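You operate a simulated robot arm through the tools that you are given. There is no shell and no other tool.

The job below is to be done with a simulated robot arm. You get a single attempt, and the scene is never put back.

TASK
Centre the pastry board over the drawers, roll the pastry thin and lay the folded towel on top.
Fine: in that order; the board's grip toward the window; rolling pin back where it lay before the towel goes on. Set down upright: rolling pin.
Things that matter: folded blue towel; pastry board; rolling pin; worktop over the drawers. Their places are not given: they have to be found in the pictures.

Only the result counts: the job must be done as asked and must still hold three seconds after the hand-in. Knocking over, shifting, dropping, spilling or breaking anything else fails it. Flat cloth is picked up by pressing the open fingertips on it (5 to 10 N) and closing them slowly along it; thin cloth reads only 2 to 8 mm in the jaws.

THE ROBOT
A 6-joint arm with a two-finger parallel gripper, fixed in place. Base frame: the origin is on the floor under the middle of its stand, x ahead of it, y to its left, z up; the work surface is at about z = 0.91. Lengths are in m, angles in degrees, forces in N, time in s.
With the tool pointing down near the work surface it reaches from about 0.48 to 0.88 m from the base axis. Its first joint turns from -115.0 to 115.0 degrees. Payload 4.2 kg.
The TCP is the grasp point between the finger pads, 0.023 m short of the fingertips. In the tool frame z runs along the fingers and y along their closing line. The gripper opens to 0.094 m. The fingers are 0.038 m wide and 0.01 m thick; the gripper's body (0.054 by 0.096 m) begins 0.039 m behind the TCP.
Orientation is that of the tool frame in the base frame, as a unit quaternion [x, y, z, w]. With the fingers straight down and closing along the base's y, the tool's x points along the base's -x, its y along +y and its z along -z.

THE INTERFACE
- The arm moves only by the tool arm_command. Its argument "deltas" is a list of rows, each a list of 7 numbers: the shift along the tool's x, y, z in m, then the turn, a rotation vector about the tool's x, y, z in degrees, then the closure, from 0 (fully open) to 1 (shut). In form: [[tx, ty, tz, rx, ry, rz, gripper], ...]. A call has 1 to 20 rows; each row shifts and turns the commanded pose from where the row before left it, along the tool's axes as they then stand. Each row takes 0.2 s and may step no farther than 0.05 m and 8.6 degrees from the row before; otherwise, or with a gripper value out of range, the whole call is refused. A pose out of reach is approached as far as the arm can. The call stops where the force on the tool passes 90 N (or 10 N more than at its start, if that is more) or the arm is blocked; 0.2 s more then pass. Each finger travels about 0.108 m/s and halts on what it meets, pressing with about 29 N; the grip force reading is that of the motor and also rises with nothing between the fingers. The clock runs only during rows and for 0.2 s after the last one: add rows that do not move to give the fingers time. The reply holds the time, the measured pose of the TCP, the force on the tool along the base axes, the opening and the grip force, in the units named above and with some noise, with the torque about the TCP (base axes, N m) and any sound that the robot's microphone picked up.
- Cameras (640 x 400 px; columns grow to the right, rows downward): "scene" is fixed at [0.2199, 0.4983, 1.5013]; the picture's right is [-0.86, -0.52, 0.00], its down [-0.34, 0.55, -0.76] and it looks along [0.39, -0.65, -0.65] (base axes); focal length 345 px, centre (320, 200). "wrist" rides on the gripper at [0.086, 0.016, -0.074] in the tool frame; the picture's right is [-0.18, 0.98, 0.00], its down [-0.58, -0.11, -0.81] and it looks along [-0.79, -0.15, 0.59] (tool axes); focal length 243 px, centre (320, 200).
- camera(camera): a new picture of that camera. It takes no simulated time.
- raise_lower(by): slides the trunk up (or, below 0, down) by that many m; the arm rides with it, the base frame stays. It gives what a move gives, with no picture.
- pixel_to_xyz(camera, pixels): there is no depth. For up to 12 entries [column, row, z] of the newest picture of that camera ("zoom" is the newest enlarged one), the place [x, y] in the base frame at which the ray of that pixel passes the height z, good to about 0.002 m. It takes no simulated time.
- inspect(camera, box): a new picture of the part [left, top, right, bottom] of that camera's present view, enlarged. It takes no simulated time.
- sign_off(): hands the job in; it is judged then, once.

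Unless the task says otherwise, let go and move clear before handing in.

The tools are called after ">>>" by a JSON object that holds its "method" and its "body". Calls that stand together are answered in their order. arm_command: Moves the arm, as the interface text tells. Its arguments: {"type":"object","properties":{"deltas":{"type":"array","items":{"type":"array","items":{"type":"number"}}}},"required":["deltas"]} The other tools are called the same way: raise_lower (by) moves the trunk up or down; camera (camera) takes a picture; pixel_to_xyz (camera, pixels) gives the place at which the rays of pixels pass given heights; inspect (camera, box) takes an enlarged picture of a part of a camera's view; sign_off () hands the job in.

At the start:

```text
clock: 0.0
tool_pos: [0.5989, -0.0749, 1.1794]
orientation: [0.0, 1.0, 0.0, 0.0]
contact_force: [-0.2, -1.3, -0.9]
moment: [-0.01, -0.03, 0.01]
width: 0.0941
gripper_force: 0.1
trunk travel left (down, up): [-0.8, 0.19]
```

scene: 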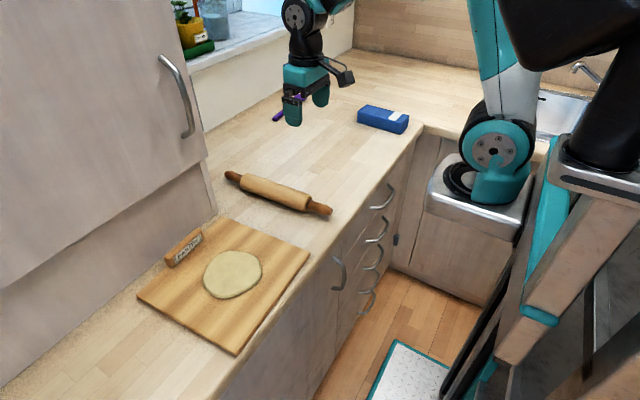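
wrist: 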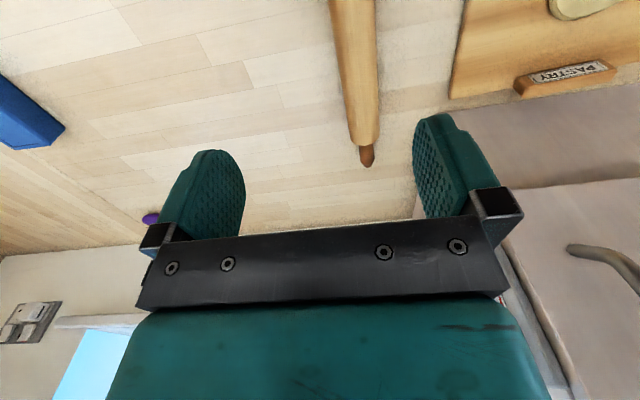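

The scene shows the pastry board with its grip block near (185,247), the dough at (232,274), the rolling pin from (228,175) to (330,212) and the blue folded towel at (383,118). I'll look closer and measure these on the worktop before moving.

>>> {"method": "inspect", "body": {"camera": "scene", "box": [120, 150, 360, 370]}}

>>> {"method": "pixel_to_xyz", "body": {"camera": "scene", "pixels": [[137, 295, 0.925], [235, 355, 0.925], [310, 252, 0.925], [216, 217, 0.925], [232, 275, 0.93], [228, 175, 0.935], [330, 212, 0.935], [358, 118, 0.93], [404, 132, 0.93], [185, 247, 0.945], [412, 128, 0.91], [215, 400, 0.91]]}}

>>> {"method": "inspect", "body": {"camera": "scene", "box": [300, 60, 460, 300]}}

```text
1.82 times, centred on (240, 260) of scene
```

zoom: 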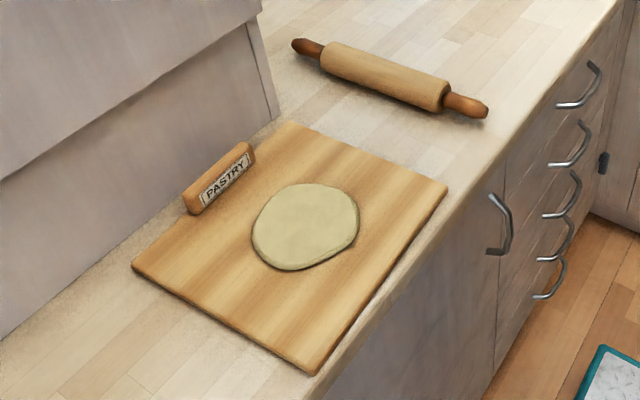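

```text
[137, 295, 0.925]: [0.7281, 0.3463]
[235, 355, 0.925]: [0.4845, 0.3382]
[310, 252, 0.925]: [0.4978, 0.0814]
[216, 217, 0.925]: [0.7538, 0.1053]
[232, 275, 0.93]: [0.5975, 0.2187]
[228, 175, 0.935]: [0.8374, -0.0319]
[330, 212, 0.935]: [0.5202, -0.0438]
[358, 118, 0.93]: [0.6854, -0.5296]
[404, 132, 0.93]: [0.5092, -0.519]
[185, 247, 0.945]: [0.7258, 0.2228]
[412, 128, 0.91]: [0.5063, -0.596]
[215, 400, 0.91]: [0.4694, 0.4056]
```

```text
1.67 times, centred on (380, 180) of scene
```

zoom: 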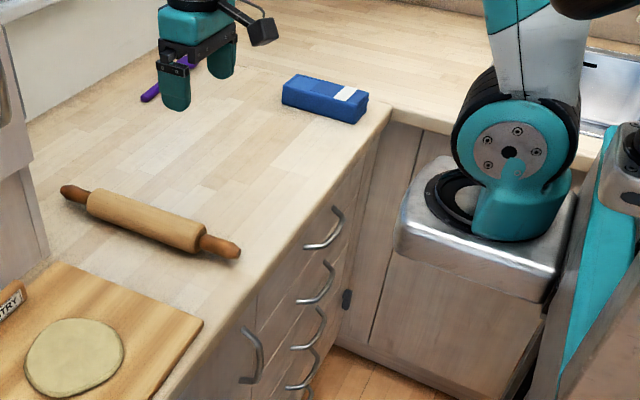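

The board is about 0.25 m square, centred near (0.615, 0.218), with its grip toward +x, and the pin lies at y≈-0.04 between it and the drawers. I'll zoom in on the drawer fronts, the window side and each object to find their edges.

>>> {"method": "inspect", "body": {"camera": "scene", "box": [320, 110, 440, 330]}}

>>> {"method": "inspect", "body": {"camera": "scene", "box": [140, 0, 420, 150]}}

>>> {"method": "inspect", "body": {"camera": "scene", "box": [210, 150, 350, 240]}}

>>> {"method": "inspect", "body": {"camera": "scene", "box": [340, 90, 430, 146]}}

>>> {"method": "inspect", "body": {"camera": "scene", "box": [130, 210, 320, 360]}}

```text
1.82 times, centred on (380, 220) of scene
```

zoom: 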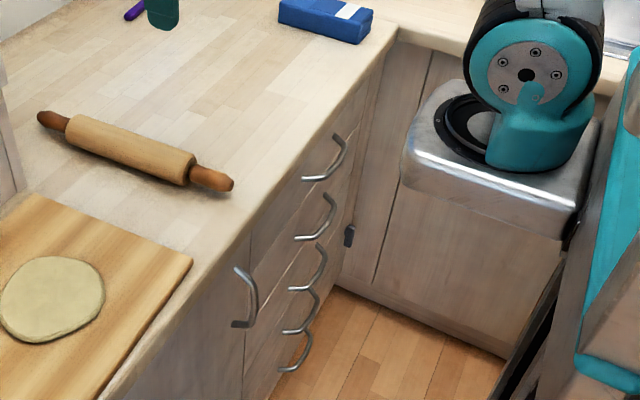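

```text
2.29 times, centred on (280, 75) of scene
```

zoom: 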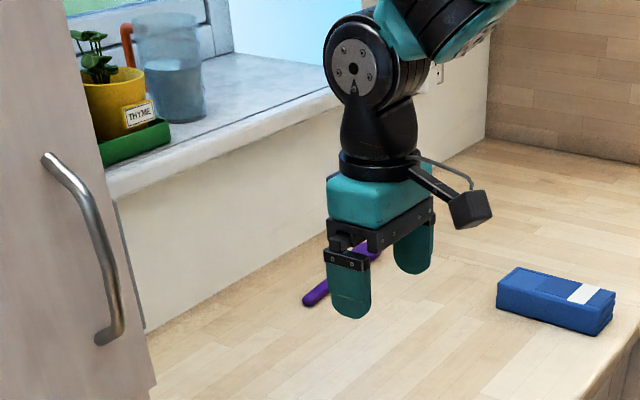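

```text
4.44 times, centred on (280, 195) of scene
```

zoom: 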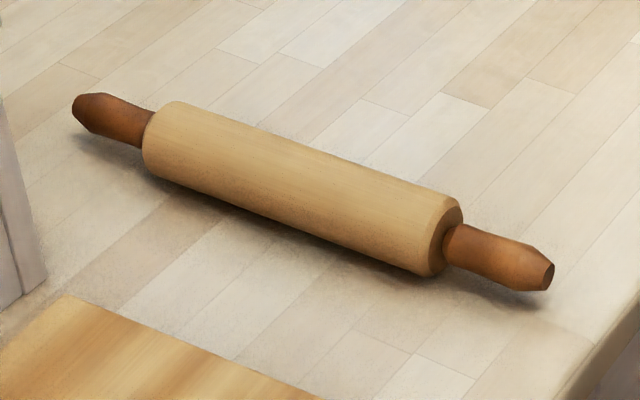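

```text
7.11 times, centred on (385, 118) of scene
```

zoom: 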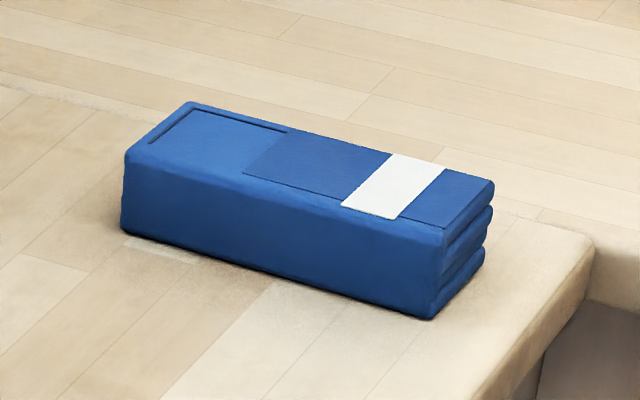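

```text
2.67 times, centred on (225, 285) of scene
```

zoom: 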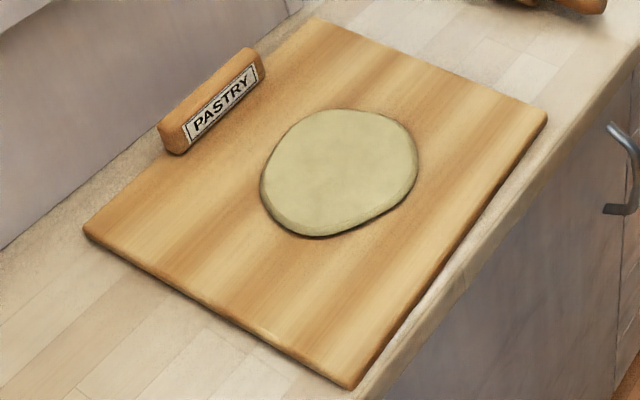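

The drawer seams need a closer look: the door/drawer seam is near scene (341,239) and the far end of the drawers is near (395,150). I'll zoom in tighter and measure the towel, pin and counter edge points.

>>> {"method": "inspect", "body": {"camera": "scene", "box": [325, 130, 425, 225]}}

>>> {"method": "inspect", "body": {"camera": "scene", "box": [300, 220, 420, 330]}}

>>> {"method": "pixel_to_xyz", "body": {"camera": "scene", "pixels": [[357.2, 122.5, 0.91], [401.2, 134.6, 0.91], [408.2, 125, 0.91], [357.6, 111.3, 0.95], [403, 122.5, 0.95], [409.6, 115.5, 0.95], [366.7, 104.4, 0.95], [357.6, 111.3, 0.96], [403, 122.5, 0.96], [409.6, 115.5, 0.96], [366.7, 104.4, 0.96], [285, 112, 0.915]]}}

>>> {"method": "pixel_to_xyz", "body": {"camera": "scene", "pixels": [[224.8, 173.6, 0.932], [331.8, 212.6, 0.932], [244, 181.5, 0.932], [307, 202.9, 0.932], [341.5, 239.2, 0.88], [341.5, 239.2, 0.86], [341.5, 239.2, 0.9], [395, 150, 0.87], [395, 150, 0.9], [216, 217, 0.91], [350, 50, 0.91], [208, 130, 0.91]]}}

```text
4.21 times, centred on (375, 178) of scene
```

zoom: 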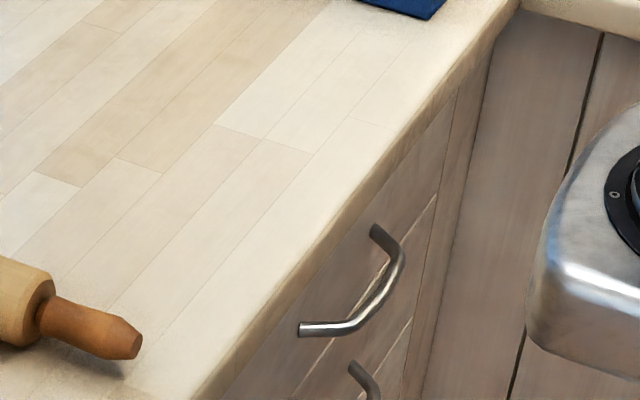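

```text
3.64 times, centred on (360, 275) of scene
```

zoom: 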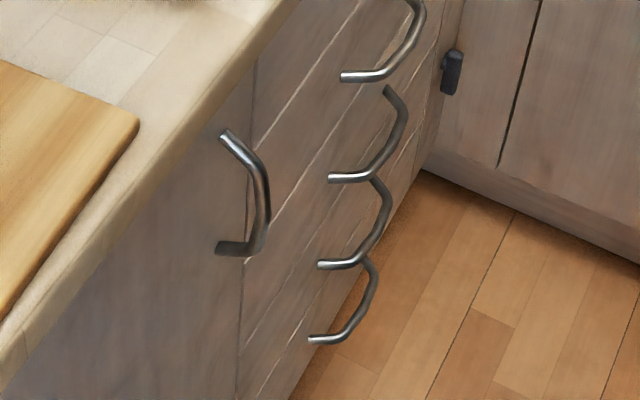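

```text
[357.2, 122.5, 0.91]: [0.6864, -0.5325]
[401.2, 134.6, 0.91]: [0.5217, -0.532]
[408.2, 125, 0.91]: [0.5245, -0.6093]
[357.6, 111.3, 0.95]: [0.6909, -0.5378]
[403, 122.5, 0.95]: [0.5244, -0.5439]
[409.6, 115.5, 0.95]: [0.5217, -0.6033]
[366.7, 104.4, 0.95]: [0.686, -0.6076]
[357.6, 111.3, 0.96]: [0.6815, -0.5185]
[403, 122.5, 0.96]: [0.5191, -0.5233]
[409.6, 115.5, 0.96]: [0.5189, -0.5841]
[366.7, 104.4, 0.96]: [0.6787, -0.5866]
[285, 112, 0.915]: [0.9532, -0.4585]
```

```text
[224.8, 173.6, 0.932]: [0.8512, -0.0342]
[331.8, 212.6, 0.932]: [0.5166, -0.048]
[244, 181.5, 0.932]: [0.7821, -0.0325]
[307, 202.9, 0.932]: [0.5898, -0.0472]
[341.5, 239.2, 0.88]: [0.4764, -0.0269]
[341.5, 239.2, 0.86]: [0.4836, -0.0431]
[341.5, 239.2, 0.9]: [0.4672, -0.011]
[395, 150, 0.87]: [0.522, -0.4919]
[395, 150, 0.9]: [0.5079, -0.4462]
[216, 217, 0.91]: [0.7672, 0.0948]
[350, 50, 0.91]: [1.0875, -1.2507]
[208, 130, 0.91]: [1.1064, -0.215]
```

The towel is about 0.165 × 0.075 × 0.043 m, centred near (0.605, -0.57). The drawer seams are at (342,235) and (407,153), so I'll convert those and the top drawer handle's mounts at (370,209) and (389,185).

>>> {"method": "pixel_to_xyz", "body": {"camera": "scene", "pixels": [[342.1, 235.2, 0.87], [342.1, 235.2, 0.88], [407.1, 153.1, 0.87], [407.1, 153.1, 0.88], [407.1, 153.1, 0.85], [369.8, 208.9, 0.82], [388.8, 184.7, 0.82], [369.8, 208.9, 0.8], [388.8, 184.7, 0.8], [369.8, 208.9, 0.78], [388.8, 184.7, 0.78], [342.1, 235.2, 0.86]]}}

>>> {"method": "pixel_to_xyz", "body": {"camera": "scene", "pixels": [[422, 175, 0.0], [415, 269, 0.0], [388, 322, 0.0], [366, 293, 0.3], [403, 140, 0.91], [330, 235, 0.91], [385, 160, 0.91], [262, 335, 0.91], [423, 122, 0.91], [372, 174, 0.91], [310, 252, 0.92], [235, 357, 0.91]]}}

```text
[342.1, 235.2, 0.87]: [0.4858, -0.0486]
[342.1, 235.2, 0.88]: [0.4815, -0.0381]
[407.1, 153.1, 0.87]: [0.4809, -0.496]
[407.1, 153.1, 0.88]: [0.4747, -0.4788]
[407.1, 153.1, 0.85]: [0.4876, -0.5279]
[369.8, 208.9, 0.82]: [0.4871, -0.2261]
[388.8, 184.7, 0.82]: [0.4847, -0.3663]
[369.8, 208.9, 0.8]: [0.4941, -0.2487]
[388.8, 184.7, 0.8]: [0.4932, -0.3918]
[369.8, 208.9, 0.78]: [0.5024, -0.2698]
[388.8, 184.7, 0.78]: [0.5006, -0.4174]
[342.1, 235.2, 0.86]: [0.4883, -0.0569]
```

```text
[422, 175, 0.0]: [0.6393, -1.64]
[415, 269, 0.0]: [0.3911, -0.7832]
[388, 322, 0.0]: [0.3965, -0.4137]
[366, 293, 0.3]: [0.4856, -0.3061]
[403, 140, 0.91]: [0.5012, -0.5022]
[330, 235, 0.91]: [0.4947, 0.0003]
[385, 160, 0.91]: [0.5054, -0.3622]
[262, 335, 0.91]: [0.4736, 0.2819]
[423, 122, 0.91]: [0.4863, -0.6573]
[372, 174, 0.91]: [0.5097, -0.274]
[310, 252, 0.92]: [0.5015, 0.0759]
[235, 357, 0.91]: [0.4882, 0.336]
```

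The drawer unit runs from y≈-0.05 to about -0.52, and the handle mid-point is y≈-0.295, so the board's target is y≈-0.29 with the grip still toward the window (+x). The cabinet over the board may crowd the gripper, so I'll move the arm above the board to view the grip and cabinet with the wrist camera.

>>> {"method": "arm_command", "body": {"deltas": [[0.02, 0.045, 0, 0, 0, 0, 0], [0.02, 0.045, 0, 0, 0, 0, 0], [0.02, 0.045, 0, 0, 0, 0, 0], [0.02, 0.045, 0, 0, 0, 0, 0], [0.02, 0.045, 0, 0, 0, 0, 0], [0, 0.03, 0, 0, 0, 0, 0]]}}

>>> {"method": "camera", "body": {"camera": "wrist"}}

>>> {"method": "camera", "body": {"camera": "scene"}}

```text
clock: 1.4
tool_pos: [0.4969, 0.1815, 1.1757]
orientation: [0.001, 1.0, 0.0, 0.0]
contact_force: [0.7, -0.1, 0.4]
moment: [0.02, 0.01, 0.02]
width: 0.094
gripper_force: 0.1
trunk travel left (down, up): [-0.8, 0.19]
```

```text
taken
```

wrist: 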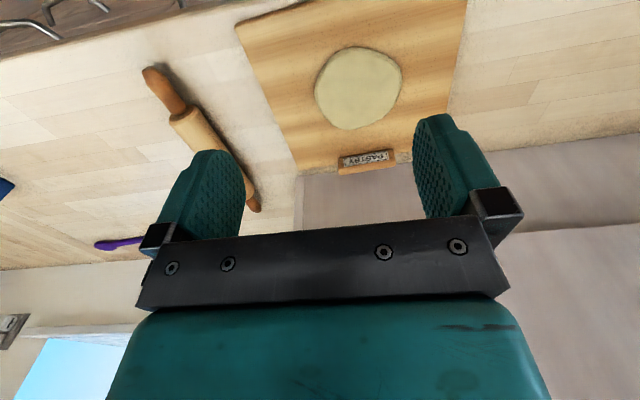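

```text
taken
```

scene: 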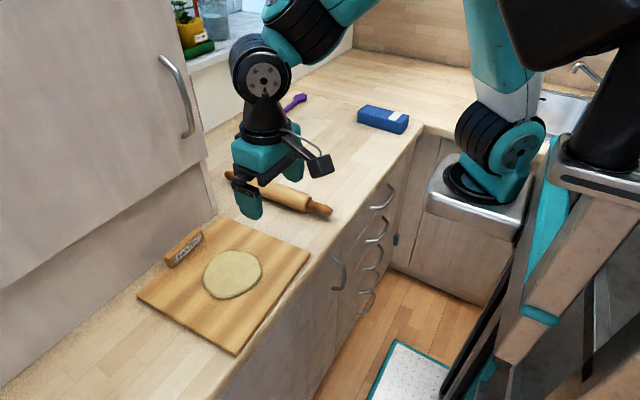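

In the wrist view the grip is at (365,160), the cabinet's lower panel meets the worktop along (300,175)–(640,135), and its upper door starts at a step near (560,229). I'll triangulate the cabinet faces and the grip block from both cameras.

>>> {"method": "pixel_to_xyz", "body": {"camera": "wrist", "pixels": [[310, 174, 0.91], [620, 138, 0.91], [500, 152, 0.91], [600, 224, 1.0], [600, 224, 1.05], [600, 224, 1.1], [339, 165, 0.93], [397, 158, 0.93], [238, 27, 0.925], [298, 172, 0.925], [358, 88, 0.93], [450, 140, 0.925]]}}

>>> {"method": "pixel_to_xyz", "body": {"camera": "scene", "pixels": [[50, 258, 1.0], [50, 258, 1.05], [50, 258, 1.1], [100, 227, 1.0], [100, 227, 1.05], [100, 227, 1.1], [200, 165, 1.0], [200, 165, 1.05], [200, 165, 1.1], [105, 304, 0.91], [214, 232, 0.91], [60, 340, 0.91]]}}

>>> {"method": "inspect", "body": {"camera": "wrist", "box": [230, 0, 480, 190]}}

>>> {"method": "inspect", "body": {"camera": "scene", "box": [150, 140, 240, 290]}}

```text
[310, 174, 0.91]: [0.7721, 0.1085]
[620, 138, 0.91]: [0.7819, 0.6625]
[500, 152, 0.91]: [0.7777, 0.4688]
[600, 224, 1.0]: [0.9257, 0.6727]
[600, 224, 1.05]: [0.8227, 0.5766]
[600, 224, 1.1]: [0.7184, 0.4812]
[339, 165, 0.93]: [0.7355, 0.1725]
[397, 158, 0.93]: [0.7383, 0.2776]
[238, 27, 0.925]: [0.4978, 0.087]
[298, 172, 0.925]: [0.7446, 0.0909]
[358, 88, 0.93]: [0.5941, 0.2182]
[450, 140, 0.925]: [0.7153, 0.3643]
```

```text
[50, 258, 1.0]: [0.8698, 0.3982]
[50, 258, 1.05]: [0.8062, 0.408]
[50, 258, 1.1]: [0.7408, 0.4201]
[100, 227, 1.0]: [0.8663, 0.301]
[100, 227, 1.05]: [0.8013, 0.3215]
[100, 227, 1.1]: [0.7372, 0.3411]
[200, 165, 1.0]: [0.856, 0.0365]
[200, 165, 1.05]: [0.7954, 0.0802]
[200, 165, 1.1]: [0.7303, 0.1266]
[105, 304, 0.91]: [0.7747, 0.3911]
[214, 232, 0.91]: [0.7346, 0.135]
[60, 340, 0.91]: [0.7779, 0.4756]
```

```text
2.11 times, centred on (355, 95) of wrist
```

zoom: 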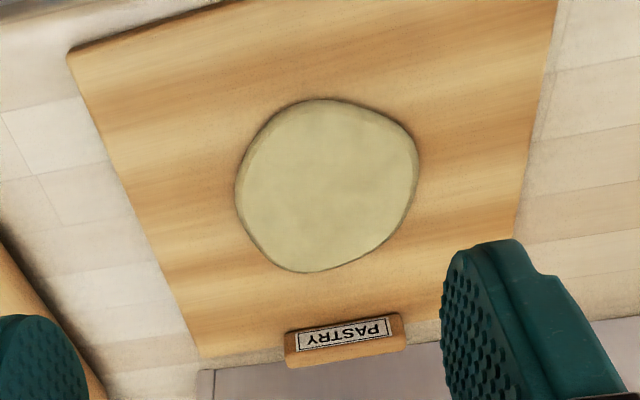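

```text
2.67 times, centred on (195, 215) of scene
```

zoom: 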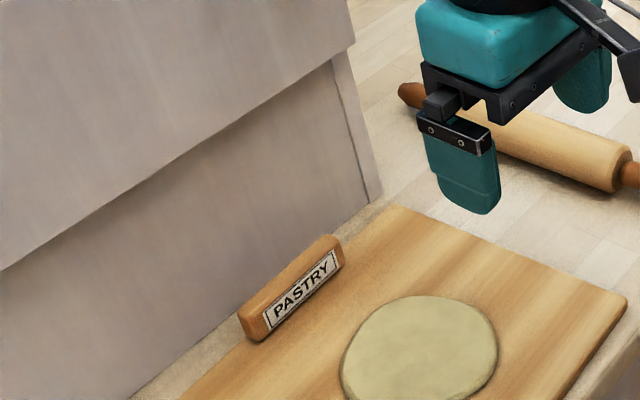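

The cabinet face is at x≈0.775, only 0.04 m behind the grip, so there's no room to clamp the grip with a vertical gripper. My plan is to move the pin aside, push the board along the worktop with its grip still toward the window, then fetch the pin; next I'll hover over the pin for an accurate look.

>>> {"method": "arm_command", "body": {"deltas": [[-0.0267, -0.0318, 0.0, 0, 0, 0, 0], [-0.0267, -0.0318, 0.0, 0, 0, -2.4, 0], [-0.0267, -0.0318, 0.0, 0, 0, 0, 0], [-0.0267, -0.0318, 0.0, 0, 0, 0, 0], [-0.0267, -0.0318, 0.0, 0, 0, 0, 0], [-0.0267, -0.0318, 0.0, 0, 0, 0, 0], [-0.0267, -0.0318, 0.0, 0, 0, 0, 0], [0, 0, 0.04, 0, 0, 0, 0], [0, 0, 0.036, 0, 0, 0, 0]]}}

>>> {"method": "camera", "body": {"camera": "wrist"}}

>>> {"method": "camera", "body": {"camera": "scene"}}

```text
clock: 3.4
tool_pos: [0.693, -0.0376, 1.1013]
orientation: [-0.021, 1.0, 0.0, -0.001]
contact_force: [-1.0, -1.1, 0.3]
moment: [0.0, 0.0, -0.01]
width: 0.0939
gripper_force: 0.0
trunk travel left (down, up): [-0.8, 0.19]
```

```text
taken
```

wrist: 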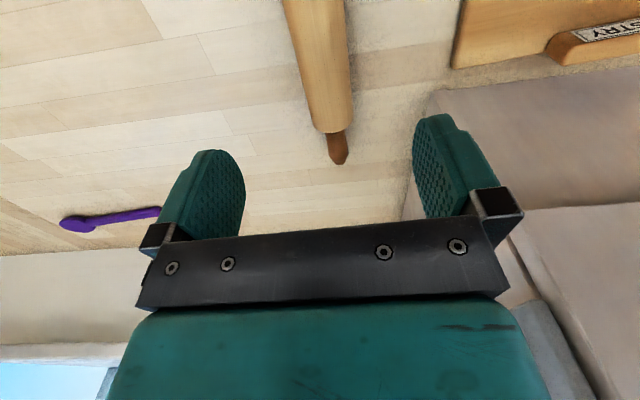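

```text
taken
```

scene: 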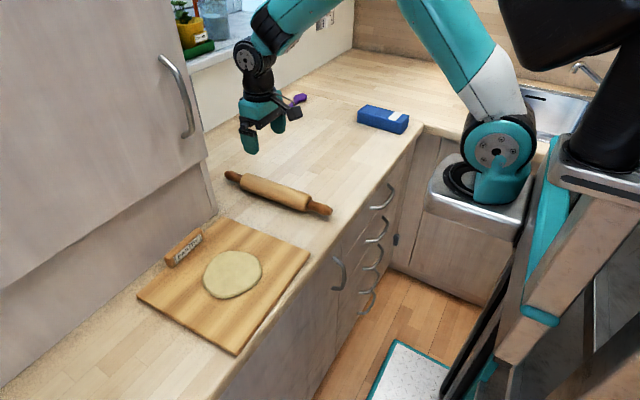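

The pin's barrel ends at wrist (333,132) with the handle tip at (338,162), and the purple spoon is well off at (110,217). I'll measure the pin's axis from this view and the scene view.

>>> {"method": "pixel_to_xyz", "body": {"camera": "wrist", "pixels": [[338, 162, 0.932], [333, 130, 0.932], [316, 130, 0.932], [352, 127, 0.932], [301, 0, 0.932], [285, 0, 0.932], [343, 0, 0.932], [315, 0, 0.932], [75, 223, 0.915], [160, 211, 0.915]]}}

>>> {"method": "inspect", "body": {"camera": "scene", "box": [215, 160, 345, 225]}}

>>> {"method": "inspect", "body": {"camera": "wrist", "box": [240, 0, 440, 180]}}

```text
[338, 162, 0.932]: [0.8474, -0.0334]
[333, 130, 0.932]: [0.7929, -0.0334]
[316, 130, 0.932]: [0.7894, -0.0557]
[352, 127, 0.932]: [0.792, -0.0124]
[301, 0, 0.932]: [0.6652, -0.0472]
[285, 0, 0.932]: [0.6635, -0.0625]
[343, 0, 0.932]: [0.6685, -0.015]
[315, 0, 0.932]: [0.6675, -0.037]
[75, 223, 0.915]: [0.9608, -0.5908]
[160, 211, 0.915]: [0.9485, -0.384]
```

```text
4.92 times, centred on (280, 192) of scene
```

zoom: 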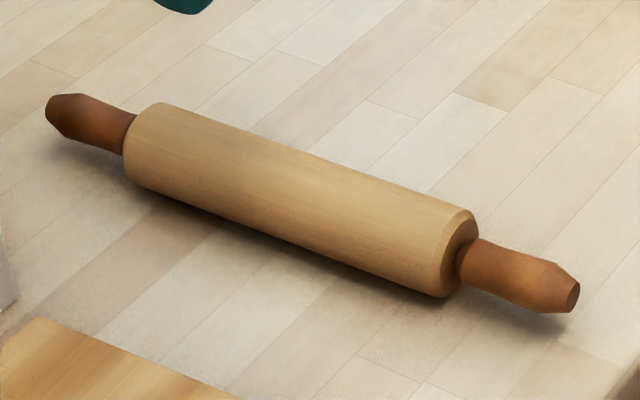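

```text
2.22 times, centred on (340, 90) of wrist
```

zoom: 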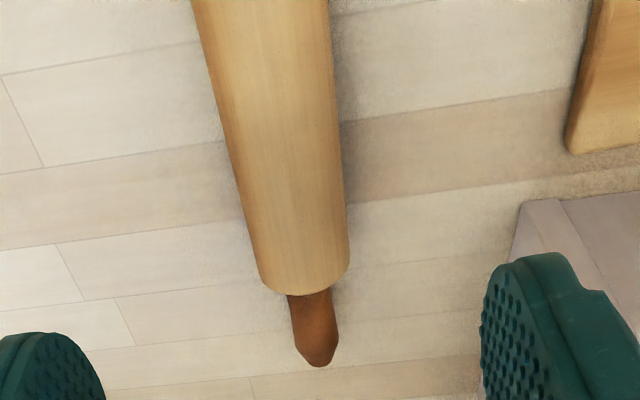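

The barrel is about 0.045 m across, lies at a yaw of about 2.3°, and its axis passes (0.686, -0.0385). I'll lower over its middle with open fingers, stopping just above it to check.

>>> {"method": "arm_command", "body": {"deltas": [[0.007, -0.001, 0.03, 0, 0, 0, 0], [0, 0, 0.03, 0, 0, 0, 0], [0, 0, 0.03, 0, 0, 0, 0], [0, 0, 0.03, 0, 0, 0, 0], [0, 0, 0.0, 0, 0, 0, 0]]}}

>>> {"method": "camera", "body": {"camera": "wrist"}}

>>> {"method": "inspect", "body": {"camera": "scene", "box": [200, 110, 360, 230]}}

```text
clock: 4.6
tool_pos: [0.6839, -0.0374, 0.9838]
orientation: [-0.021, 1.0, 0.001, 0.0]
contact_force: [-0.6, -0.2, -0.1]
moment: [0.01, 0.01, -0.05]
width: 0.0942
gripper_force: 0.1
trunk travel left (down, up): [-0.8, 0.19]
```

```text
taken
```

wrist: 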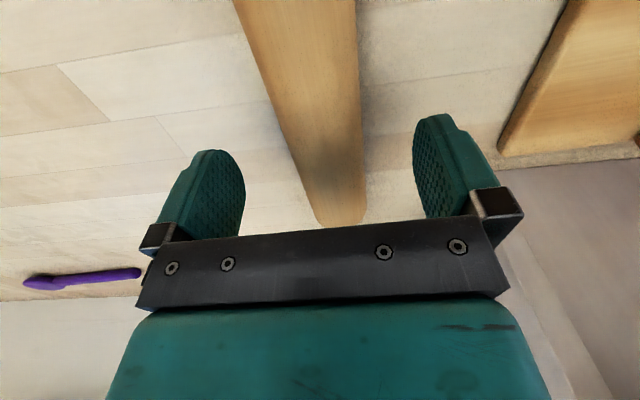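

```text
3.33 times, centred on (280, 170) of scene
```

zoom: 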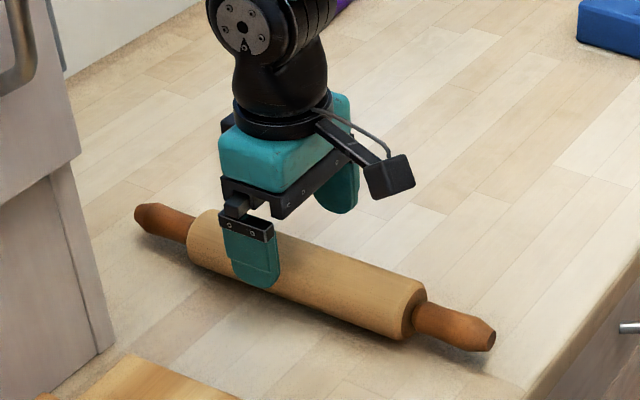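

The fingers straddle the barrel with similar gaps on both sides. I'll lower to z≈0.943 and close gradually.

>>> {"method": "arm_command", "body": {"deltas": [[0, 0, 0.02, 0, 0, 0, 0], [0, 0, 0.015, 0, 0, 0, 0.1], [0, 0, 0.006, 0, 0, 0, 0.25], [0, 0, 0, 0, 0, 0, 0.4], [0, 0, 0, 0, 0, 0, 0.47], [0, 0, 0, 0, 0, 0, 0.52], [0, 0, 0, 0, 0, 0, 0.6], [0, 0, 0, 0, 0, 0, 0.8], [0, 0, 0, 0, 0, 0, 1.0], [0, 0, 0, 0, 0, 0, 1.0]]}}

```text
clock: 6.8
tool_pos: [0.6862, -0.0388, 0.944]
orientation: [-0.021, 1.0, 0.0, 0.0]
contact_force: [0.0, 1.3, 0.4]
moment: [0.08, -0.12, 0.06]
width: 0.0474
gripper_force: 28.9
trunk travel left (down, up): [-0.8, 0.19]
```

The grip holds at 0.0474 m with 28.9 N, so the barrel is caught and the pin's home pose is TCP (0.686, -0.039, 0.944) at about 2.4° yaw. I'll lift it slowly and check the load.

>>> {"method": "arm_command", "body": {"deltas": [[0, 0, -0.01, 0, 0, 0, 1], [0, 0, -0.02, 0, 0, 0, 1], [0, 0, -0.02, 0, 0, 0, 1], [0, 0, -0.02, 0, 0, 0, 1], [0, 0, 0, 0, 0, 0, 1]]}}

>>> {"method": "camera", "body": {"camera": "scene"}}

>>> {"method": "camera", "body": {"camera": "wrist"}}

```text
clock: 8.0
tool_pos: [0.6826, -0.0403, 1.0131]
orientation: [-0.021, 1.0, 0.0, -0.001]
contact_force: [-0.4, 1.0, -2.9]
moment: [0.01, -0.01, 0.03]
width: 0.0477
gripper_force: 29.3
trunk travel left (down, up): [-0.8, 0.19]
```

```text
taken
```

scene: 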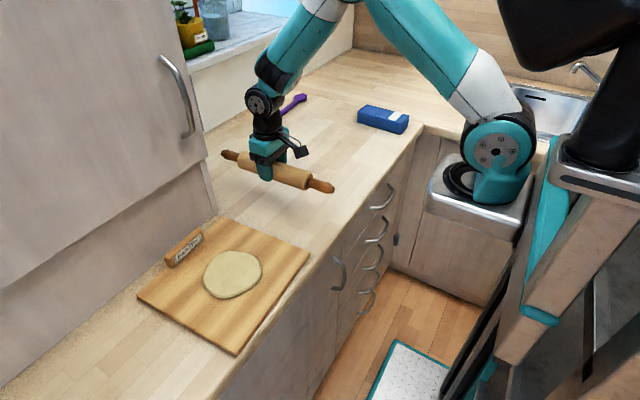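

```text
taken
```

wrist: 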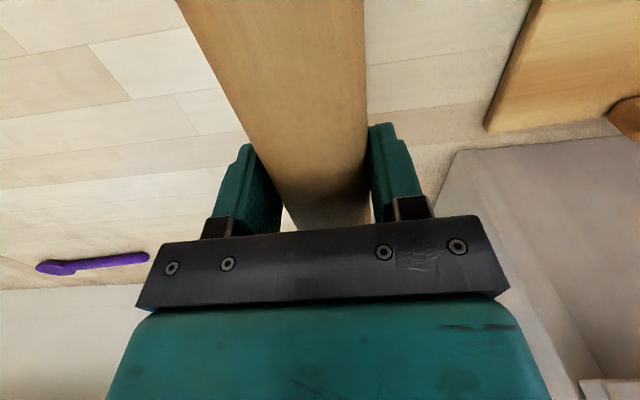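

The pin hangs level and weighs about 0.3 kg. I'll carry it back and right to about (0.835, -0.20), turn it 90° so it lies along the wall, and clear the board's path.

>>> {"method": "arm_command", "body": {"deltas": [[-0.029, -0.0333, -0.01, 0, 0, 0, 1], [-0.029, -0.0333, 0, 0, 0, 0, 1], [-0.029, -0.0333, 0, 0, 0, 0, 1], [-0.029, -0.0333, 0, 0, 0, 0, 1], [-0.029, -0.0333, 0, 0, 0, 0, 1], [0, 0, 0, 0, 0, -8.2, 1], [0, 0, 0, 0, 0, -8.2, 1], [0, 0, 0, 0, 0, -8.2, 1], [0, 0, 0, 0, 0, -8.2, 1], [0, 0, 0, 0, 0, -8.2, 1], [0, 0, 0, 0, 0, -8.2, 1], [0, 0, 0, 0, 0, -8.2, 1], [0, 0, 0, 0, 0, -8.2, 1], [0, 0, 0, 0, 0, -8.2, 1], [0, 0, 0, 0, 0, -8.2, 1], [0, 0, 0, 0, 0, -8.0, 1], [0, 0, 0, 0, 0, 0, 1]]}}

>>> {"method": "camera", "body": {"camera": "scene"}}

>>> {"method": "camera", "body": {"camera": "wrist"}}

```text
clock: 11.6
tool_pos: [0.8354, -0.1978, 1.0224]
orientation: [0.722, -0.692, 0.001, 0.0]
contact_force: [0.2, 0.4, -2.6]
moment: [0.03, 0.01, 0.03]
width: 0.0474
gripper_force: 29.5
trunk travel left (down, up): [-0.8, 0.19]
```

```text
taken
```

scene: 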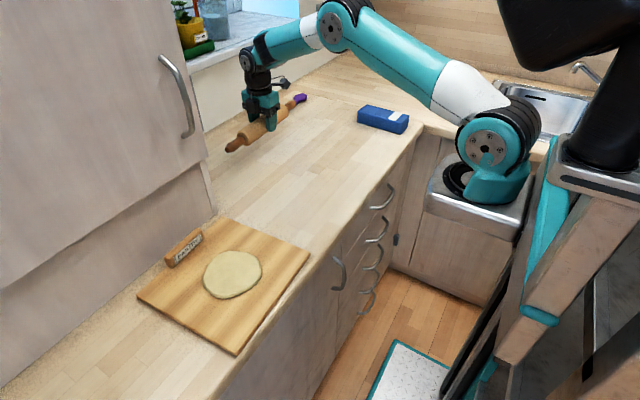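

```text
taken
```

wrist: 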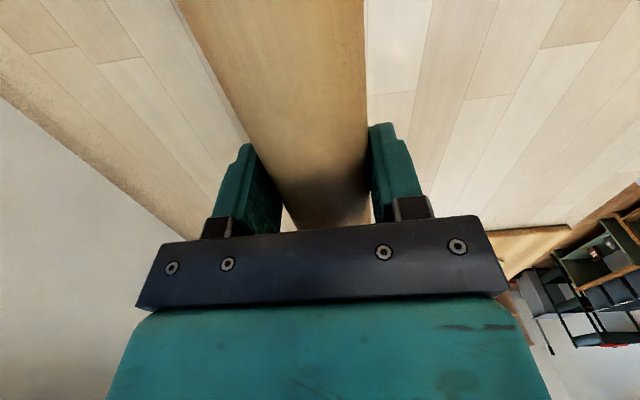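

The pin is now along y at (0.835, -0.198) with clear worktop beneath it. I'll lower it to just above contact and then feel for the worktop.

>>> {"method": "arm_command", "body": {"deltas": [[0, 0, 0.02, 0, 0, 0, 1], [0, 0, 0.02, 0, 0, 0, 1], [0, 0, 0.02, 0, 0, 0, 1], [0, 0, 0.012, 0, 0, 0, 1], [0, 0, 0.0, 0, 0, 0, 1], [0, 0, 0.0, 0, 0, 0, 1]]}}

```text
clock: 13.0
tool_pos: [0.8378, -0.1996, 0.948]
orientation: [0.721, -0.693, 0.0, 0.0]
contact_force: [0.0, -0.6, -4.7]
moment: [0.02, -0.04, -0.01]
width: 0.0475
gripper_force: 29.1
trunk travel left (down, up): [-0.8, 0.19]
```

>>> {"method": "arm_command", "body": {"deltas": [[0, 0, 0.002, 0, 0, 0, 1], [0, 0, 0.0, 0, 0, 0, 1]]}}

>>> {"method": "arm_command", "body": {"deltas": [[0, 0, 0.002, 0, 0, 0, 1], [0, 0, 0.0, 0, 0, 0, 1]]}}

```text
clock: 13.6
tool_pos: [0.8358, -0.1981, 0.9488]
orientation: [0.721, -0.693, 0.0, 0.001]
contact_force: [0.2, -0.1, -3.6]
moment: [0.01, 0.01, 0.0]
width: 0.0477
gripper_force: 28.9
trunk travel left (down, up): [-0.8, 0.19]
```

```text
clock: 14.2
tool_pos: [0.8366, -0.1983, 0.9454]
orientation: [0.722, -0.692, 0.0, 0.0]
contact_force: [-0.5, -0.1, -2.8]
moment: [-0.01, 0.01, -0.03]
width: 0.0475
gripper_force: 28.9
trunk travel left (down, up): [-0.8, 0.19]
```

The load still reads the pin's weight (-2.8 N) at z≈0.945, so it has not touched yet. I'll continue down in 1 mm steps.

>>> {"method": "arm_command", "body": {"deltas": [[0, 0, 0.001, 0, 0, 0, 1], [0, 0, 0.0, 0, 0, 0, 1]]}}

>>> {"method": "arm_command", "body": {"deltas": [[0, 0, 0.001, 0, 0, 0, 1], [0, 0, 0.0, 0, 0, 0, 1]]}}

>>> {"method": "arm_command", "body": {"deltas": [[0, 0, 0.001, 0, 0, 0, 1], [0, 0, 0.0, 0, 0, 0, 1]]}}

```text
clock: 14.8
tool_pos: [0.8357, -0.1989, 0.9436]
orientation: [0.722, -0.692, 0.0, 0.0]
contact_force: [-1.2, 0.1, -3.5]
moment: [0.03, -0.02, 0.01]
width: 0.0476
gripper_force: 29.2
trunk travel left (down, up): [-0.8, 0.19]
```

```text
clock: 15.4
tool_pos: [0.8377, -0.1987, 0.9453]
orientation: [0.722, -0.692, 0.001, 0.0]
contact_force: [0.5, -0.1, -3.6]
moment: [0.04, 0.01, 0.02]
width: 0.0477
gripper_force: 29.1
trunk travel left (down, up): [-0.8, 0.19]
```

```text
clock: 16.0
tool_pos: [0.837, -0.1983, 0.9433]
orientation: [0.721, -0.693, 0.002, 0.0]
contact_force: [-0.8, -1.0, 2.0]
moment: [0.31, 0.02, -0.01]
width: 0.0476
gripper_force: 29.1
trunk travel left (down, up): [-0.8, 0.19]
```

Contact is reached (force went from -3.6 to +2.0 N). I'll open the fingers slowly so the pin isn't nudged into rolling, then check.

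>>> {"method": "arm_command", "body": {"deltas": [[0, 0, 0, 0, 0, 0, 0.6], [0, 0, 0, 0, 0, 0, 0.5], [0, 0, 0, 0, 0, 0, 0.48], [0, 0, 0, 0, 0, 0, 0.46], [0, 0, 0, 0, 0, 0, 0.43], [0, 0, 0, 0, 0, 0, 0.38], [0, 0, 0, 0, 0, 0, 0.3], [0, 0, 0, 0, 0, 0, 0.2]]}}

>>> {"method": "camera", "body": {"camera": "wrist"}}

>>> {"method": "camera", "body": {"camera": "scene"}}

```text
clock: 17.8
tool_pos: [0.8348, -0.197, 0.9435]
orientation: [0.722, -0.692, 0.0, 0.0]
contact_force: [-1.5, -0.5, -0.4]
moment: [-0.01, -0.01, -0.01]
width: 0.0754
gripper_force: 0.1
trunk travel left (down, up): [-0.8, 0.19]
```

```text
taken
```

wrist: 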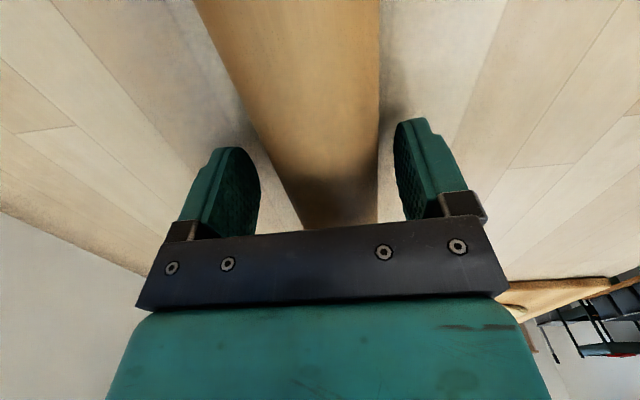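

```text
taken
```

scene: 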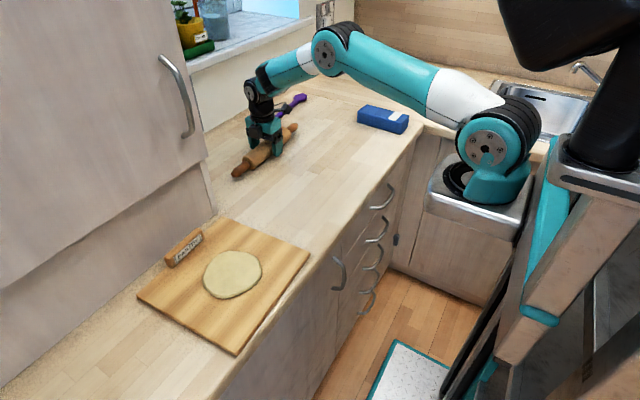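

The pin is released; the left finger gap is larger than the right in the wrist view, so I'll open fully and wait a moment to see whether it is rolling.

>>> {"method": "arm_command", "body": {"deltas": [[0, 0, 0, 0, 0, 0, 0.1], [0, 0, 0, 0, 0, 0, 0], [0, 0, 0, 0, 0, 0, 0], [0, 0, 0, 0, 0, 0, 0], [0, 0, 0, 0, 0, 0, 0]]}}

>>> {"method": "camera", "body": {"camera": "wrist"}}

```text
clock: 19.0
tool_pos: [0.8354, -0.1978, 0.9436]
orientation: [0.722, -0.692, 0.0, 0.0]
contact_force: [-0.8, -0.1, 0.9]
moment: [0.0, 0.01, -0.03]
width: 0.0939
gripper_force: 0.0
trunk travel left (down, up): [-0.8, 0.19]
```

```text
taken
```

wrist: 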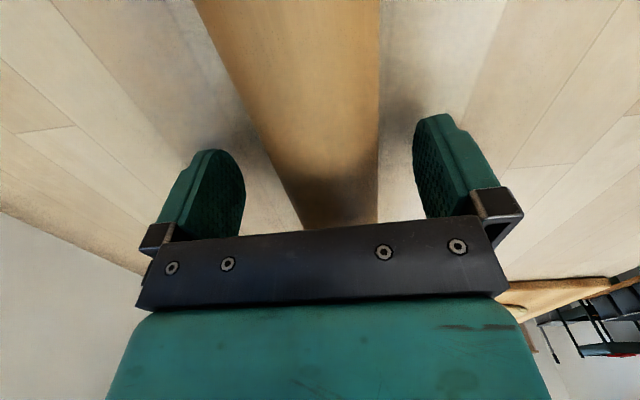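

The pin stays put (edges still at (305,220) and (378,220)), so it rests stably. I'll rise, swing over to the left of the board, and line up to push its left edge with the two open fingers.

>>> {"method": "arm_command", "body": {"deltas": [[0, 0, -0.037, 0, 0, 0, 0], [0, 0, -0.037, 0, 0, 0, 0], [0, 0, -0.037, 0, 0, 0, 0], [0, 0.0486, 0, 0, 0, 0, 0], [0, 0.0486, 0, 0, 0, 0, 0], [0, 0.0486, 0, 0, 0, 0, 0], [0, 0.0486, 0, 0, 0, 0, 0], [-0.048, 0, 0, 0, 0, 0, 0], [-0.048, 0, 0, 0, 0, 0, 0], [-0.048, 0, 0, 0, 0, 0, 0], [-0.048, 0, 0, 0, 0, 0, 0], [-0.048, 0, 0, 0, 0, 0, 0], [-0.048, 0, 0, 0, 0, 0, 0], [-0.048, 0, 0, 0, 0, 0, 0], [-0.048, 0, 0, 0, 0, 0, 0], [-0.048, 0, 0, 0, 0, 0, 0], [-0.048, 0, 0, 0, 0, 0, 0], [-0.048, 0, 0, 0, 0, 0, 0], [-0.048, 0, 0, 0, 0, 0, 0], [-0.031, 0, 0, 0, 0, 0, 0]]}}

>>> {"method": "camera", "body": {"camera": "scene"}}

>>> {"method": "camera", "body": {"camera": "wrist"}}

```text
clock: 23.2
tool_pos: [0.6156, 0.4012, 1.0542]
orientation: [0.721, -0.693, 0.0, 0.0]
contact_force: [1.3, 0.4, 0.1]
moment: [0.04, 0.01, 0.04]
width: 0.0939
gripper_force: 0.0
trunk travel left (down, up): [-0.8, 0.19]
```

```text
taken
```

scene: 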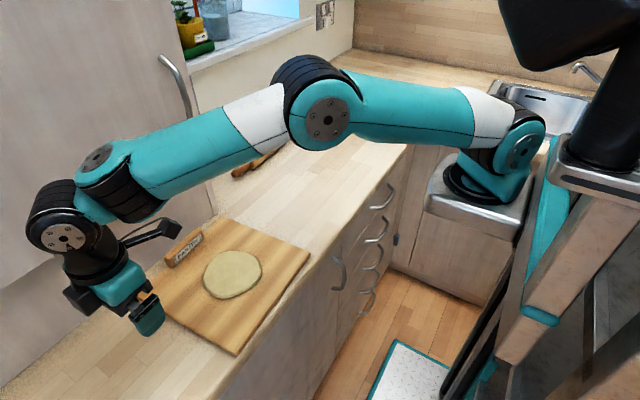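

```text
taken
```

wrist: 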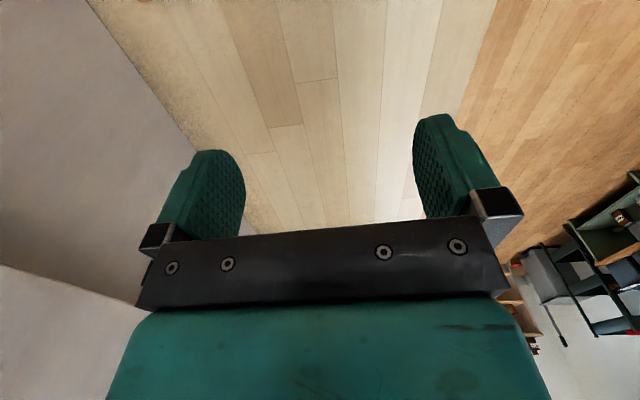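

The fingers are about 0.037 m clear of the board's left edge. I'll lower until the tips are a few millimetres above the worktop, ready to push.

>>> {"method": "arm_command", "body": {"deltas": [[0, 0, 0.035, 0, 0, 0, 0], [0, 0, 0.035, 0, 0, 0, 0], [0, 0, 0.03, 0, 0, 0, 0], [0, 0, 0.01, 0, 0, 0, 0], [0, 0, 0.006, 0, 0, 0, 0], [0, 0, 0, 0, 0, 0, 0]]}}

>>> {"method": "inspect", "body": {"camera": "scene", "box": [20, 180, 320, 380]}}

```text
clock: 24.6
tool_pos: [0.6169, 0.4014, 0.9373]
orientation: [0.721, -0.693, 0.0, 0.0]
contact_force: [0.1, -0.1, 0.1]
moment: [0.01, 0.02, -0.03]
width: 0.094
gripper_force: 0.0
trunk travel left (down, up): [-0.8, 0.19]
```

```text
2.00 times, centred on (170, 280) of scene
```

zoom: 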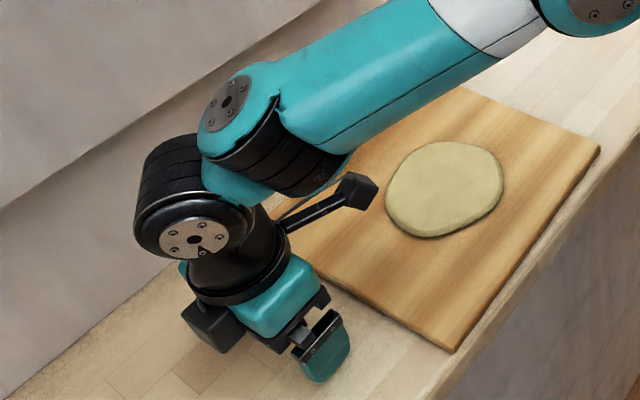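

The fingertips are at z≈0.914 beside the board's left edge. I'll advance in small steps until they touch it.

>>> {"method": "arm_command", "body": {"deltas": [[0.01, 0, 0, 0, 0, 0, 0], [0.01, 0, 0, 0, 0, 0, 0], [0.006, 0, 0, 0, 0, 0, 0], [0.006, 0, 0, 0, 0, 0, 0], [0.006, 0, 0, 0, 0, 0, 0], [0.006, 0, 0, 0, 0, 0, 0], [0.006, 0, 0, 0, 0, 0, 0]]}}

>>> {"method": "inspect", "body": {"camera": "scene", "box": [20, 180, 320, 380]}}

```text
clock: 26.2
tool_pos: [0.6197, 0.3494, 0.9374]
orientation: [0.722, -0.692, 0.0, 0.001]
contact_force: [-0.4, 2.2, 1.8]
moment: [0.0, 0.07, -0.13]
width: 0.0941
gripper_force: 0.1
trunk travel left (down, up): [-0.8, 0.19]
```

```text
2.00 times, centred on (170, 280) of scene
```

zoom: 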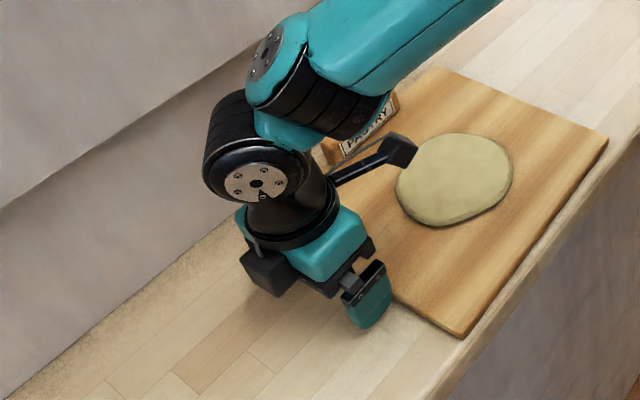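

The fingers are in contact with the board (about 2 N) and it is moving square. I'll push on along the counter in steady 0.015 m steps and watch it.

>>> {"method": "arm_command", "body": {"deltas": [[0.01, 0, 0, 0, 0, 0, 0], [0.015, 0, 0, 0, 0, 0, 0], [0.015, 0, 0, 0, 0, 0, 0], [0.015, 0, 0, 0, 0, 0, 0], [0.015, 0, 0, 0, 0, 0, 0], [0.015, 0, 0, 0, 0, 0, 0], [0.015, 0, 0, 0, 0, 0, 0], [0.015, 0, 0, 0, 0, 0, 0], [0.015, 0, 0, 0, 0, 0, 0], [0.01, 0, 0, 0, 0, 0, 0]]}}

>>> {"method": "camera", "body": {"camera": "scene"}}

>>> {"method": "camera", "body": {"camera": "wrist"}}

```text
clock: 28.4
tool_pos: [0.6262, 0.2116, 0.9392]
orientation: [0.722, -0.692, 0.0, 0.0]
contact_force: [0.2, 0.7, -0.6]
moment: [0.0, 0.01, -0.04]
width: 0.094
gripper_force: 0.0
trunk travel left (down, up): [-0.8, 0.19]
```

```text
taken
```

scene: 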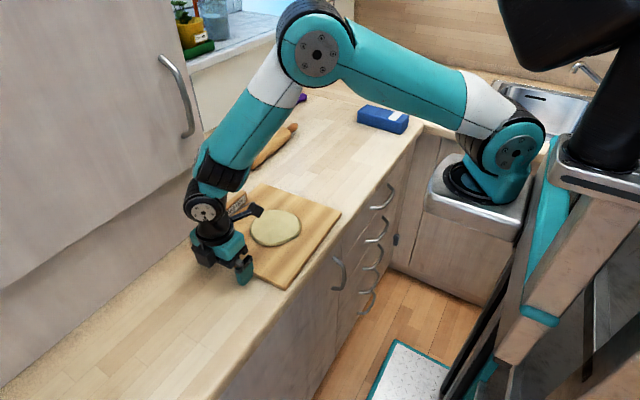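

```text
taken
```

wrist: 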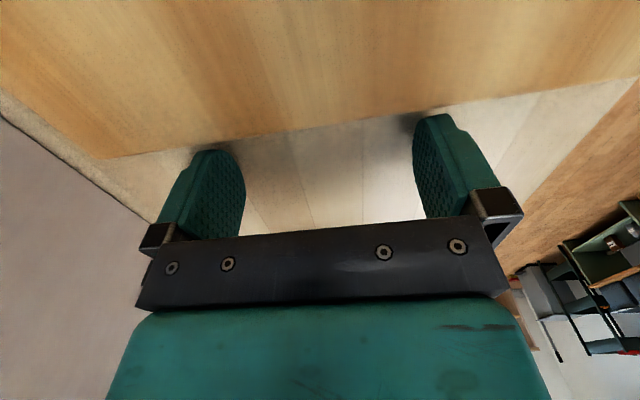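

The board slides straight with the dough in place. I'll check its far corner against the parked pin, then continue pushing.

>>> {"method": "pixel_to_xyz", "body": {"camera": "scene", "pixels": [[262, 185, 0.923], [341, 211, 0.923], [291, 290, 0.91], [276, 227, 0.928]]}}

>>> {"method": "arm_command", "body": {"deltas": [[0.01, 0, 0, 0, 0, 0, 0], [0.015, 0, 0, 0, 0, 0, 0], [0.015, 0, 0, 0, 0, 0, 0], [0.015, 0, 0, 0, 0, 0, 0], [0.015, 0, 0, 0, 0, 0, 0], [0.015, 0, 0, 0, 0, 0, 0], [0.015, 0, 0, 0, 0, 0, 0], [0.015, 0, 0, 0, 0, 0, 0], [0.015, 0, 0, 0, 0, 0, 0], [0.01, 0, 0, 0, 0, 0, 0]]}}

>>> {"method": "camera", "body": {"camera": "scene"}}

```text
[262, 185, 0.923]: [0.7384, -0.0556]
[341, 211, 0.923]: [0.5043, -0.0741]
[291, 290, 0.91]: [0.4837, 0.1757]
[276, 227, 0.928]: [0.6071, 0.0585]
```

```text
clock: 30.6
tool_pos: [0.6307, 0.0697, 0.9387]
orientation: [0.721, -0.693, -0.001, 0.0]
contact_force: [-0.1, -0.6, 0.3]
moment: [-0.02, -0.04, -0.02]
width: 0.0939
gripper_force: 0.0
trunk travel left (down, up): [-0.8, 0.19]
```

```text
taken
```

scene: 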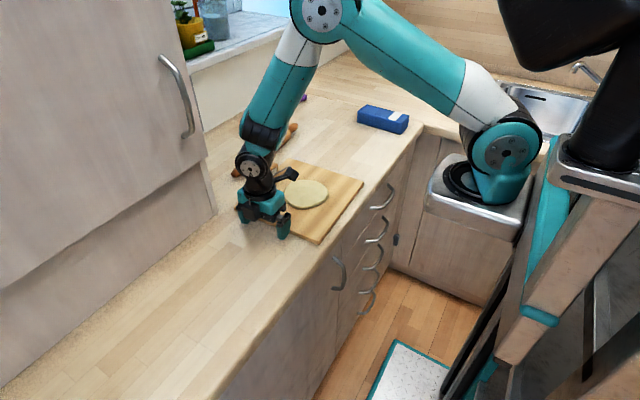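

The board is still tracking straight, now with its right corner near scene (362,183). I'll push another 0.14 m and then measure before the final few centimetres.

>>> {"method": "arm_command", "body": {"deltas": [[0.01, 0, 0, 0, 0, 0, 0], [0.015, 0, 0, 0, 0, 0, 0], [0.015, 0, 0, 0, 0, 0, 0], [0.015, 0, 0, 0, 0, 0, 0], [0.015, 0, 0, 0, 0, 0, 0], [0.015, 0, 0, 0, 0, 0, 0], [0.015, 0, 0, 0, 0, 0, 0], [0.015, 0, 0, 0, 0, 0, 0], [0.015, 0, 0, 0, 0, 0, 0], [0.01, 0, 0, 0, 0, 0, 0]]}}

>>> {"method": "camera", "body": {"camera": "scene"}}

>>> {"method": "inspect", "body": {"camera": "scene", "box": [230, 110, 430, 240]}}

```text
clock: 32.8
tool_pos: [0.6374, -0.0691, 0.9386]
orientation: [0.722, -0.692, 0.0, 0.0]
contact_force: [-0.3, 1.8, 0.7]
moment: [0.04, 0.03, -0.08]
width: 0.0938
gripper_force: 0.0
trunk travel left (down, up): [-0.8, 0.19]
```

```text
taken
```

scene: 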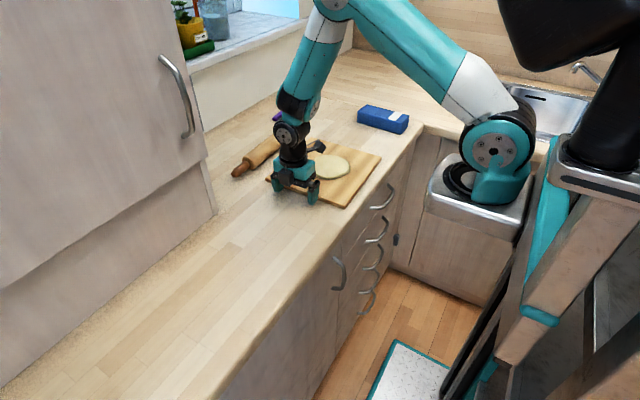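

```text
3.08 times, centred on (330, 175) of scene
```

zoom: 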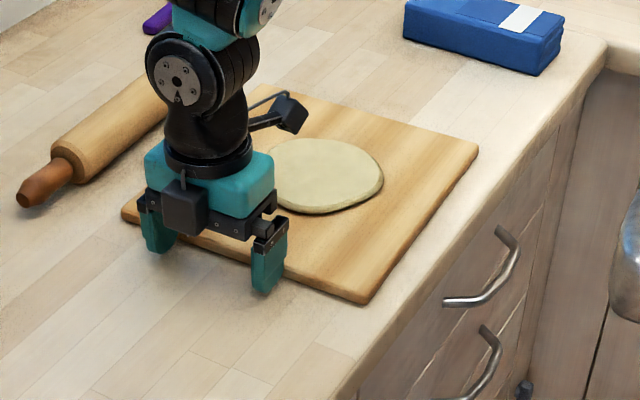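

Board corners read near scene (344,207), (381,156) and (266,178). I'll convert those to find the remaining distance to the drawers' centre.

>>> {"method": "pixel_to_xyz", "body": {"camera": "zoom", "pixels": [[362, 298, 0.922], [478, 143, 0.922], [122, 208, 0.922], [270, 92, 0.922], [362, 304, 0.91], [325, 174, 0.93], [560, 120, 0.87], [340, 395, 0.91], [585, 60, 0.91]]}}

>>> {"method": "inspect", "body": {"camera": "scene", "box": [320, 120, 430, 190]}}

>>> {"method": "inspect", "body": {"camera": "scene", "box": [310, 180, 410, 250]}}

```text
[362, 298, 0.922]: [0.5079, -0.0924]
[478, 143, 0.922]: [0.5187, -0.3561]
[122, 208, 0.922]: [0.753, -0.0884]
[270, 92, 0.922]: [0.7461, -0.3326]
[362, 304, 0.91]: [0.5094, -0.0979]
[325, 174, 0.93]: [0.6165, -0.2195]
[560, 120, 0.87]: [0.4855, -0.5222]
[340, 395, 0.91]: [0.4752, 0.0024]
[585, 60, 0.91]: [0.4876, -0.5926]
```

```text
5.71 times, centred on (375, 155) of scene
```

zoom: 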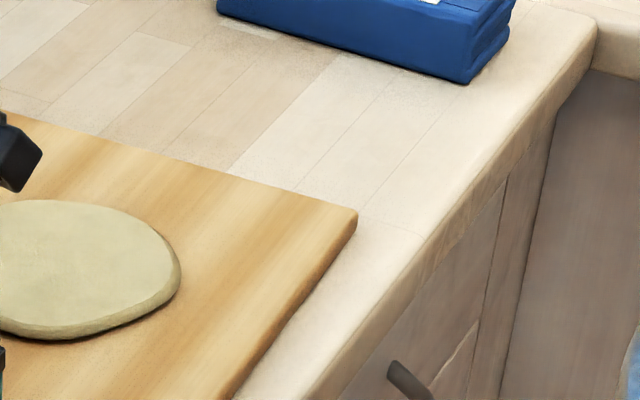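

```text
5.71 times, centred on (360, 215) of scene
```

zoom: 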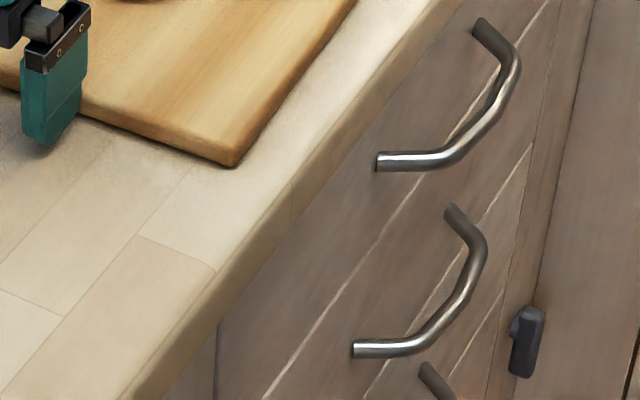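

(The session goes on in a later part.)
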